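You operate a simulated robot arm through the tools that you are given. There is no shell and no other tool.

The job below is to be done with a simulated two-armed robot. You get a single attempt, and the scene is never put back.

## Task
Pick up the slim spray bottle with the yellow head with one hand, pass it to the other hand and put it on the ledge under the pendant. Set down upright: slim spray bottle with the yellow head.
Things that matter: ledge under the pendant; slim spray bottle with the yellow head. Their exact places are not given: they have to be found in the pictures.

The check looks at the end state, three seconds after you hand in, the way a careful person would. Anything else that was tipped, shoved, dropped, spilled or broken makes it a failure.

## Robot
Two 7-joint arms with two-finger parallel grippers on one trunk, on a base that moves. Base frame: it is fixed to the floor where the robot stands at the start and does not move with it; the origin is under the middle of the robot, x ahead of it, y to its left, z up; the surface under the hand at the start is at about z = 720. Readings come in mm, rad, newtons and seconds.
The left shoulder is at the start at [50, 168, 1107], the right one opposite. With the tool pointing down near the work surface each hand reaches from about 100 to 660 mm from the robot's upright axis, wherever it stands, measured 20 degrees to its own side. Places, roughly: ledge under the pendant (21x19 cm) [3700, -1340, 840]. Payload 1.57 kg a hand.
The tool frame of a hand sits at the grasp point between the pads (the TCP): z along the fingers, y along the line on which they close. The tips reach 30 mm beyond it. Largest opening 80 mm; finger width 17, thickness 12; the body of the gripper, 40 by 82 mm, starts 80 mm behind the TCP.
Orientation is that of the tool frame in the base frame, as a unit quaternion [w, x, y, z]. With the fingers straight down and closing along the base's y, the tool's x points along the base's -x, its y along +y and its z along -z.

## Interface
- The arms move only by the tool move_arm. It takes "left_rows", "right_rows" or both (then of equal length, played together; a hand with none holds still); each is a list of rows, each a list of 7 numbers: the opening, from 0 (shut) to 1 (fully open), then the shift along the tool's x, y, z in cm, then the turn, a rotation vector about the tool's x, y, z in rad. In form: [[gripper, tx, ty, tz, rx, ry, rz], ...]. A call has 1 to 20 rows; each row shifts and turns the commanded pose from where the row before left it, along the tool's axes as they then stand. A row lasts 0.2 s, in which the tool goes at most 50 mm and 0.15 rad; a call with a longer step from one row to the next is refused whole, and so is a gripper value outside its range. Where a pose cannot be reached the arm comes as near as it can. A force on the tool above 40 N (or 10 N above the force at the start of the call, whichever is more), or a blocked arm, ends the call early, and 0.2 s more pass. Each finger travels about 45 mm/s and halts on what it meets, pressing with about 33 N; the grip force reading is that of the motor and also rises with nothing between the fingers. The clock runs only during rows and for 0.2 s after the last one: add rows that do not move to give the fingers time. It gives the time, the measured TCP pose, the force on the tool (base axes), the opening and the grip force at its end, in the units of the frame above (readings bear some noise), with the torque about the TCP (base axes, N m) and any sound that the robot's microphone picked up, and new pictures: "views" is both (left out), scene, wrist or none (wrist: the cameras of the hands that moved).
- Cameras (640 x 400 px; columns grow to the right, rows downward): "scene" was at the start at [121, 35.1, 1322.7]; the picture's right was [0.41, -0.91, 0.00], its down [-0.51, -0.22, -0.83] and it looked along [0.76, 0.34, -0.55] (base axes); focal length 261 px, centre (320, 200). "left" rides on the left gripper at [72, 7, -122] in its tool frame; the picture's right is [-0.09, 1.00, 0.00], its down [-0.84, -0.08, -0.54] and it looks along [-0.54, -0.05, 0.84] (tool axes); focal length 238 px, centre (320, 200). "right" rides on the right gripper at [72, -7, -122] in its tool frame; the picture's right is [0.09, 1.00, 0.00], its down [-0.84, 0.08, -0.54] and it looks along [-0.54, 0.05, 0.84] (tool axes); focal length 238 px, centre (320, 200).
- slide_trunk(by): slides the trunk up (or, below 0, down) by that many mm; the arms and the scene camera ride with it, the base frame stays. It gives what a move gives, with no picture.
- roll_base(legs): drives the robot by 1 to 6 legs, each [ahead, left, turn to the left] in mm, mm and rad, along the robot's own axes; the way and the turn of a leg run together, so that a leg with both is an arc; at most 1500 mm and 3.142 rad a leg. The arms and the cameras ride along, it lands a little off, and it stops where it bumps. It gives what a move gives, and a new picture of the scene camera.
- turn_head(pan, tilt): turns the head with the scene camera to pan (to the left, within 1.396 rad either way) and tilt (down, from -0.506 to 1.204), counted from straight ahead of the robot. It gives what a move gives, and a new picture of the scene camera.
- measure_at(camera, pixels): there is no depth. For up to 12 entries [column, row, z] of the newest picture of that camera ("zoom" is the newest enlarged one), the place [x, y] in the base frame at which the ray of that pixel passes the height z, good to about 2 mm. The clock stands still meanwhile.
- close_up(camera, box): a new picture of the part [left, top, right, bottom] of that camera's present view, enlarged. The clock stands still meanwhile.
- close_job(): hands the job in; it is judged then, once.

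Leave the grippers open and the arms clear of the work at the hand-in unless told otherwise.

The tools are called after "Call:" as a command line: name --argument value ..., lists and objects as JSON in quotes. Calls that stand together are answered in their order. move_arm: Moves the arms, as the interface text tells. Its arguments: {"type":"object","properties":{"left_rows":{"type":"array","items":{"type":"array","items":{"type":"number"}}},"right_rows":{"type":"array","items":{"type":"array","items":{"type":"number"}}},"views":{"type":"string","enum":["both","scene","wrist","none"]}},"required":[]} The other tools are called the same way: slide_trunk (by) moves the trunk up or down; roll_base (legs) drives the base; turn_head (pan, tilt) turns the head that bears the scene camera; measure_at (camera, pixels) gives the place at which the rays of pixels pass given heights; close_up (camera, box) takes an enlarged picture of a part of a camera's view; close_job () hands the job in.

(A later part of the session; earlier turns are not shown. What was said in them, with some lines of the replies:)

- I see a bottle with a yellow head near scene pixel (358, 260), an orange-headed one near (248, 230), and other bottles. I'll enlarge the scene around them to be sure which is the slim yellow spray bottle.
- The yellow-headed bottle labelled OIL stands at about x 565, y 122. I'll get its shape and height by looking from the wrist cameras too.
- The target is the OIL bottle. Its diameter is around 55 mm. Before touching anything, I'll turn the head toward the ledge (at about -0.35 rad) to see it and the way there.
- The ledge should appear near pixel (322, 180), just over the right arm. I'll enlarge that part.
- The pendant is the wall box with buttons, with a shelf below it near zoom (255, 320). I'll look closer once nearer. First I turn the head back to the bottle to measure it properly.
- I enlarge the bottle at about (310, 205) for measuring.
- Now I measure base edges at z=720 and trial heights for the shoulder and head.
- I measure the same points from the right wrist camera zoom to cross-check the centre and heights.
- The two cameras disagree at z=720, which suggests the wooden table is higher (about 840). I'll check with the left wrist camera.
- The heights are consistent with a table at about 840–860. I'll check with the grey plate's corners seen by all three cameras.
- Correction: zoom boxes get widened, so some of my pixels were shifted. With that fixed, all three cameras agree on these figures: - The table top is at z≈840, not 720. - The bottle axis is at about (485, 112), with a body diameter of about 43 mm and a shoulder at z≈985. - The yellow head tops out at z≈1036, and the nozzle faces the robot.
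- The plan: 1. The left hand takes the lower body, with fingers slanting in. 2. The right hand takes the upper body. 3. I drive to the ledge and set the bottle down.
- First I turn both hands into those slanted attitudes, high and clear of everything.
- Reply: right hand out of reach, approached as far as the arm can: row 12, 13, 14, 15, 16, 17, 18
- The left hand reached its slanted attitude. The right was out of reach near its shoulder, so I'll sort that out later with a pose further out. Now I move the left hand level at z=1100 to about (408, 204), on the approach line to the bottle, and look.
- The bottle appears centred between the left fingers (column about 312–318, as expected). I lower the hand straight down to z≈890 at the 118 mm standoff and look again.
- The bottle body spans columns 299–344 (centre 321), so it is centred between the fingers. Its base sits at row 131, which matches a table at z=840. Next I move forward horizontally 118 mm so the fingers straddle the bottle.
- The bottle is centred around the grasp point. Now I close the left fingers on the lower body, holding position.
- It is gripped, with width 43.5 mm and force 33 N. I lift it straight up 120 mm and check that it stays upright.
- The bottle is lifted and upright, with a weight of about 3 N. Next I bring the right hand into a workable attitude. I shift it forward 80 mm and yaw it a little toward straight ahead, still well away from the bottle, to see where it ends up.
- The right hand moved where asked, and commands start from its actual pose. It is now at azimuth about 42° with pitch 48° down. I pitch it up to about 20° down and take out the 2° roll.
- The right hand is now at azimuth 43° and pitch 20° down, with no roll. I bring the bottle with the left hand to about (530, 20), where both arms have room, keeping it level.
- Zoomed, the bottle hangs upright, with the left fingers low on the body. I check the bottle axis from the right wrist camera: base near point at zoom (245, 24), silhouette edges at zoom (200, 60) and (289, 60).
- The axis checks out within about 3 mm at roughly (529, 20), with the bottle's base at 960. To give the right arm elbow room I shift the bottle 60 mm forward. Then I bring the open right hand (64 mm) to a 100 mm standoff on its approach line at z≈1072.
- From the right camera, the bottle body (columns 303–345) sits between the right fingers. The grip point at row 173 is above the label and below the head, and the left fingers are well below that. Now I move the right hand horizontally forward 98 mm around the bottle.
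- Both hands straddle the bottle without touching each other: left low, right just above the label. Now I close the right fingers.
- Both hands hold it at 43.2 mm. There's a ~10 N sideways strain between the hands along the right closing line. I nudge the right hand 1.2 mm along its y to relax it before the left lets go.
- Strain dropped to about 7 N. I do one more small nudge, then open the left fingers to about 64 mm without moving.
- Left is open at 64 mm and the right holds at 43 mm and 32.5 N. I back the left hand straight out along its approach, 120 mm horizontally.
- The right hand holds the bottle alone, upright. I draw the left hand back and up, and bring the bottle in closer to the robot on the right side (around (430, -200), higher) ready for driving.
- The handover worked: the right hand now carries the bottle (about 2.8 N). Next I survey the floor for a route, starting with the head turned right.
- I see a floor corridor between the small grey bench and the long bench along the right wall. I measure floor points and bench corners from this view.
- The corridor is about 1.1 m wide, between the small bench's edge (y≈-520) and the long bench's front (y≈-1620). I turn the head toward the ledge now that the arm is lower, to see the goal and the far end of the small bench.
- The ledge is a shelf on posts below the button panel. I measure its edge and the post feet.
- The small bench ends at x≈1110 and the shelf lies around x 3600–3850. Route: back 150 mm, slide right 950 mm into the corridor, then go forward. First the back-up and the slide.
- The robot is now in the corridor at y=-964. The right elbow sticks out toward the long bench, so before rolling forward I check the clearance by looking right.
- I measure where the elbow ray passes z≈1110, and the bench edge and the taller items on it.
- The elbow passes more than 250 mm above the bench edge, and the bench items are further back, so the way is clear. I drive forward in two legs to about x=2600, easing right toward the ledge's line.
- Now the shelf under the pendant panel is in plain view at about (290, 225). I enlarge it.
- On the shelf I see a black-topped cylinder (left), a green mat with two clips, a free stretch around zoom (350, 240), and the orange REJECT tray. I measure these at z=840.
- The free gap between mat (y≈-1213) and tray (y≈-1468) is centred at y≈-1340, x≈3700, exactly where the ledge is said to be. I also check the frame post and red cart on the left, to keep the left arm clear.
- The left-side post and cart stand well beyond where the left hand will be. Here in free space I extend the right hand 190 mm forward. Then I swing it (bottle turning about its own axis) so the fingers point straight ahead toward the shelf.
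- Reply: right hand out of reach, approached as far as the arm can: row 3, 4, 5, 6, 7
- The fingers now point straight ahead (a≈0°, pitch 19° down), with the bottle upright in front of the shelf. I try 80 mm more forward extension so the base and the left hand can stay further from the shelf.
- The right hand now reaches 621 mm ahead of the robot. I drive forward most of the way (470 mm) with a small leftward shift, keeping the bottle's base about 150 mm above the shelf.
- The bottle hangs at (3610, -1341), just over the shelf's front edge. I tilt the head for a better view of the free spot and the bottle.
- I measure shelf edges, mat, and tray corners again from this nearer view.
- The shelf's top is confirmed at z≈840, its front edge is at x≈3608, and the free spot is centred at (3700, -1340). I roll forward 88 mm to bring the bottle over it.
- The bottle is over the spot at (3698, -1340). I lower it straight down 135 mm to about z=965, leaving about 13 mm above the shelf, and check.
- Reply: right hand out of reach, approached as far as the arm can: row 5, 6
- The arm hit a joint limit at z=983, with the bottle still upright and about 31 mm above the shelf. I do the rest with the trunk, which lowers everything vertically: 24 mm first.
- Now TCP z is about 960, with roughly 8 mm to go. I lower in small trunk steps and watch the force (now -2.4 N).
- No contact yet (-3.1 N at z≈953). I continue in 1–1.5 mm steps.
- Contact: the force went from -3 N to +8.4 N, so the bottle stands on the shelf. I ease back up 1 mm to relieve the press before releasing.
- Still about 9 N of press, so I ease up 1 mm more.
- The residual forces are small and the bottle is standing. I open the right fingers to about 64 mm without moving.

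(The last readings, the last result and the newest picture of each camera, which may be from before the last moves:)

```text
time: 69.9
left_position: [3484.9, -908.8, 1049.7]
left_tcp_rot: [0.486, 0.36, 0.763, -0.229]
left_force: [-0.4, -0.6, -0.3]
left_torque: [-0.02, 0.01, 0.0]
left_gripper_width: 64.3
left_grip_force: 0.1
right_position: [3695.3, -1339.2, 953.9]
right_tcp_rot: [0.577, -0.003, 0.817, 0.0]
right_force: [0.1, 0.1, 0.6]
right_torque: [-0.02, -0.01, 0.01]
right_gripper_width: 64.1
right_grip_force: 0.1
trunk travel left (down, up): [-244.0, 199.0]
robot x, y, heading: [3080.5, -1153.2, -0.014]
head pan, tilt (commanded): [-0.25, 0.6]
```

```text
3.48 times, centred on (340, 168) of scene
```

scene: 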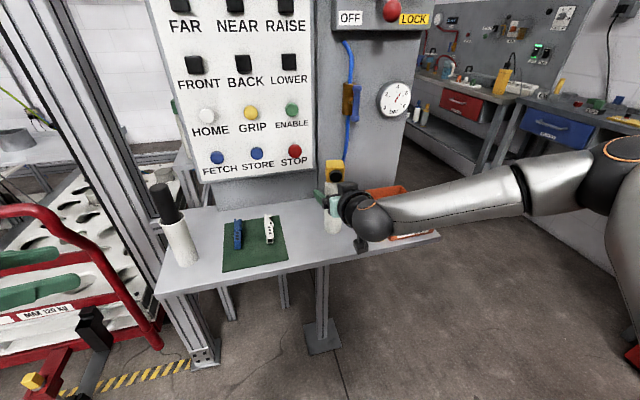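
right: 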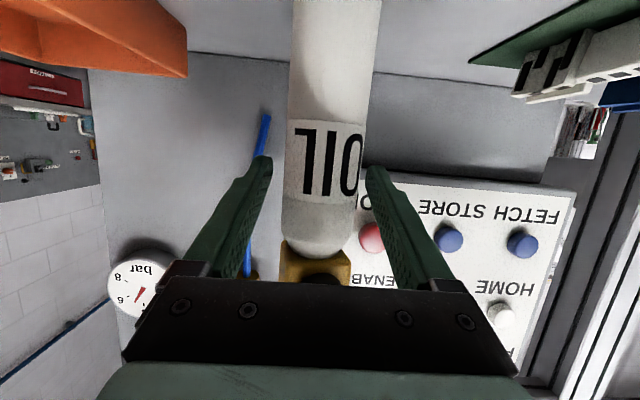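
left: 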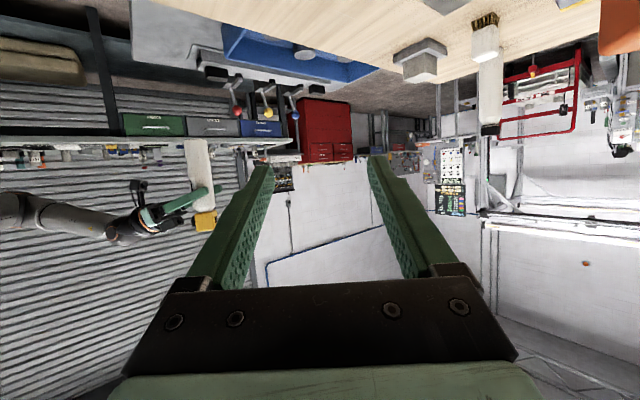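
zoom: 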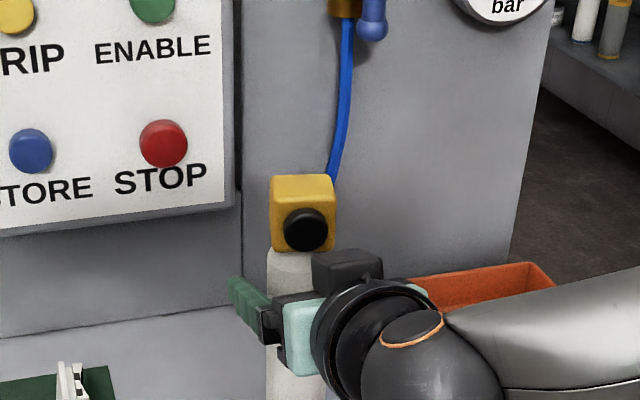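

The bottle stands by itself, and the forces on the hand are zero. I open both grippers fully for more room, then I'll back the robot straight away.

Call:
move_arm --right_rows '[[1, 0, 0, 0, 0, 0, 0], [1, 0, 0, 0, 0, 0, 0], [1, 0, 0, 0, 0, 0, 0]]' --left_rows '[[1, 0, 0, 0, 0, 0, 0], [1, 0, 0, 0, 0, 0, 0], [1, 0, 0, 0, 0, 0, 0]]' --views "wrist"

```text
time: 70.7
left_position: [3483.1, -907.9, 1049.0]
left_tcp_rot: [0.486, 0.361, 0.762, -0.229]
left_force: [0.8, 0.2, 0.3]
left_torque: [0.0, -0.02, -0.03]
left_gripper_width: 80.0
left_grip_force: 0.0
right_position: [3695.5, -1340.2, 952.3]
right_tcp_rot: [0.576, -0.003, 0.817, -0.001]
right_force: [0.4, 0.6, 0.1]
right_torque: [0.02, -0.02, 0.03]
right_gripper_width: 79.7
right_grip_force: 0.1
trunk travel left (down, up): [-244.0, 199.0]
robot x, y, heading: [3080.4, -1152.0, -0.014]
head pan, tilt (commanded): [-0.25, 0.6]
```

right: 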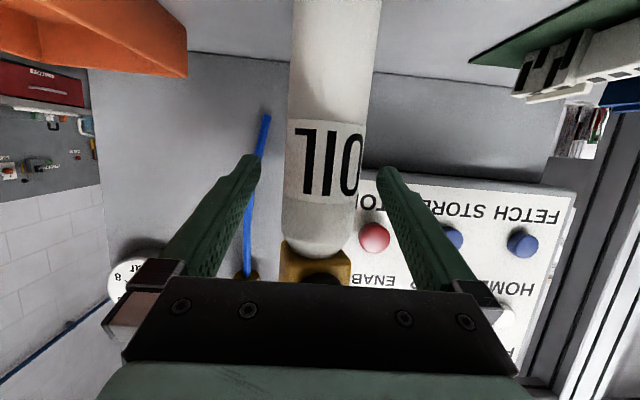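
left: 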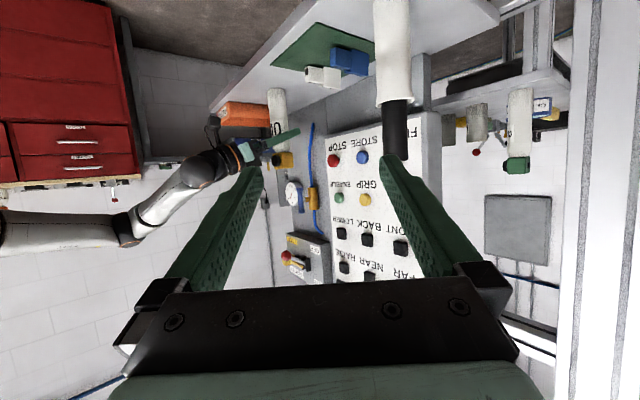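

Fingers are wide with clear gaps on both sides of the bottle. I roll straight back 250 mm.

Call:
roll_base --legs '[[-250, 0, 0]]'

Call:
close_up --camera "scene" --box '[200, 60, 460, 222]'

```text
time: 72.5
left_position: [3232.9, -906.1, 1048.9]
left_tcp_rot: [0.486, 0.361, 0.762, -0.229]
left_force: [-0.5, 0.1, -0.6]
left_torque: [0.02, -0.01, -0.02]
left_gripper_width: 80.2
left_grip_force: 0.0
right_position: [3445.1, -1337.9, 952.4]
right_tcp_rot: [0.576, -0.002, 0.818, -0.001]
right_force: [-0.8, 0.0, -0.5]
right_torque: [-0.01, -0.01, -0.01]
right_gripper_width: 80.1
right_grip_force: 0.0
trunk travel left (down, up): [-244.0, 199.0]
robot x, y, heading: [2829.1, -1150.8, -0.012]
head pan, tilt (commanded): [-0.25, 0.6]
```

scene: 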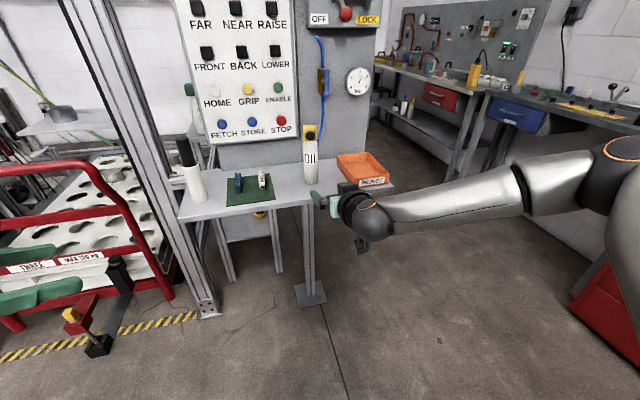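

```text
2.46 times, centred on (330, 141) of scene
```

zoom: 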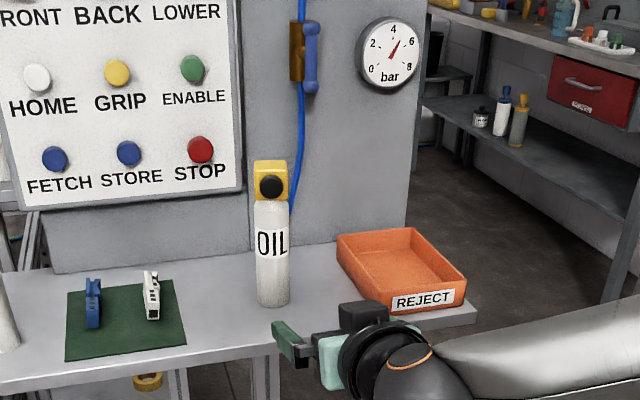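

The OIL bottle stands upright on the free part of the ledge, between the mat and the tray, with everything else as it was. I check its place.

Call:
measure_at --camera "zoom" --pixels '[[273, 307, 840], [257, 300, 840], [289, 299, 840], [66, 360, 840], [390, 311, 840]]'

Call:
move_arm --right_rows '[[1, 0, 0, 0, 0, 0, 0], [1, 0, 0, 0, 0, 0, 0], [1, 0, 0, 0, 0, 0, 0], [1, 0, 0, 0, 0, 0, 0], [1, 0, 0, 0, 0, 0, 0]]' --views "both"

```text
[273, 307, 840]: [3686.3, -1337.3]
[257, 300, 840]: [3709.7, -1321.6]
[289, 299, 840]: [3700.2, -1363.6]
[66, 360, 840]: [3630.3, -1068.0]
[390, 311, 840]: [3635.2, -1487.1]
```

```text
time: 73.7
left_position: [3233.3, -905.4, 1049.9]
left_tcp_rot: [0.485, 0.362, 0.762, -0.23]
left_force: [0.1, -0.6, -0.3]
left_torque: [0.0, 0.03, 0.01]
left_gripper_width: 80.3
left_grip_force: 0.0
right_position: [3445.8, -1338.4, 953.0]
right_tcp_rot: [0.576, -0.003, 0.817, -0.001]
right_force: [0.1, 0.8, -0.2]
right_torque: [0.0, 0.01, 0.01]
right_gripper_width: 79.8
right_grip_force: 0.1
trunk travel left (down, up): [-244.0, 199.0]
robot x, y, heading: [2830.4, -1150.8, -0.01]
head pan, tilt (commanded): [-0.25, 0.6]
```

scene: 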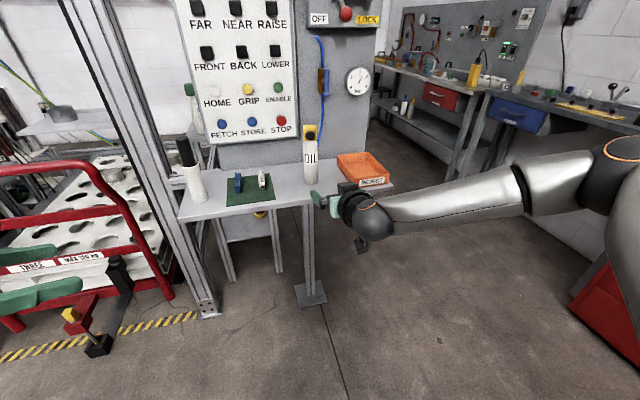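
right: 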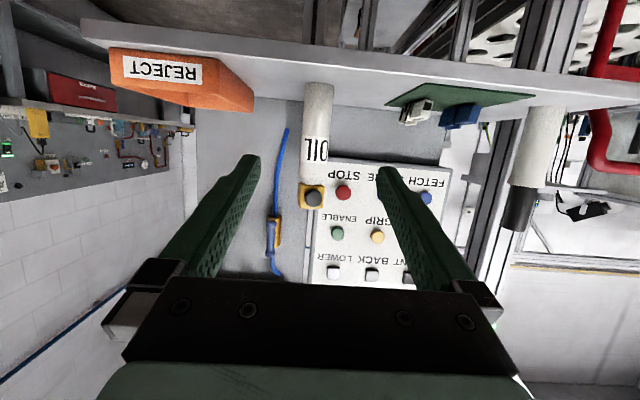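

The bottle stands still and upright at about (3706, -1341), in the middle of the ledge spot. Nothing else was disturbed, both grippers are open, and both hands are clear in front of the shelf. I hand the job in.

Call:
close_job

```text
The job is handed in.
```

The slim spray bottle with the yellow head is standing upright on the ledge under the pendant. I handed the job in; no verdict came back.

- **Handover:** the left hand picked the bottle up from the wooden table. The right hand took it over in the air, carried it across and set it down.
- **Position:** it stands at about (3706, -1341), in the free space between the green mat and the orange REJECT tray. That is within about 10 mm of the ledge centre you gave. It stayed still and upright in pictures taken about three seconds after I let go.
- **Surroundings:** I saw nothing else tipped, moved or touched on the ledge. On the wooden table, everything else looked untouched when I left.
- **Robot:** both grippers are fully open, and the hands are clear in front of the shelf.
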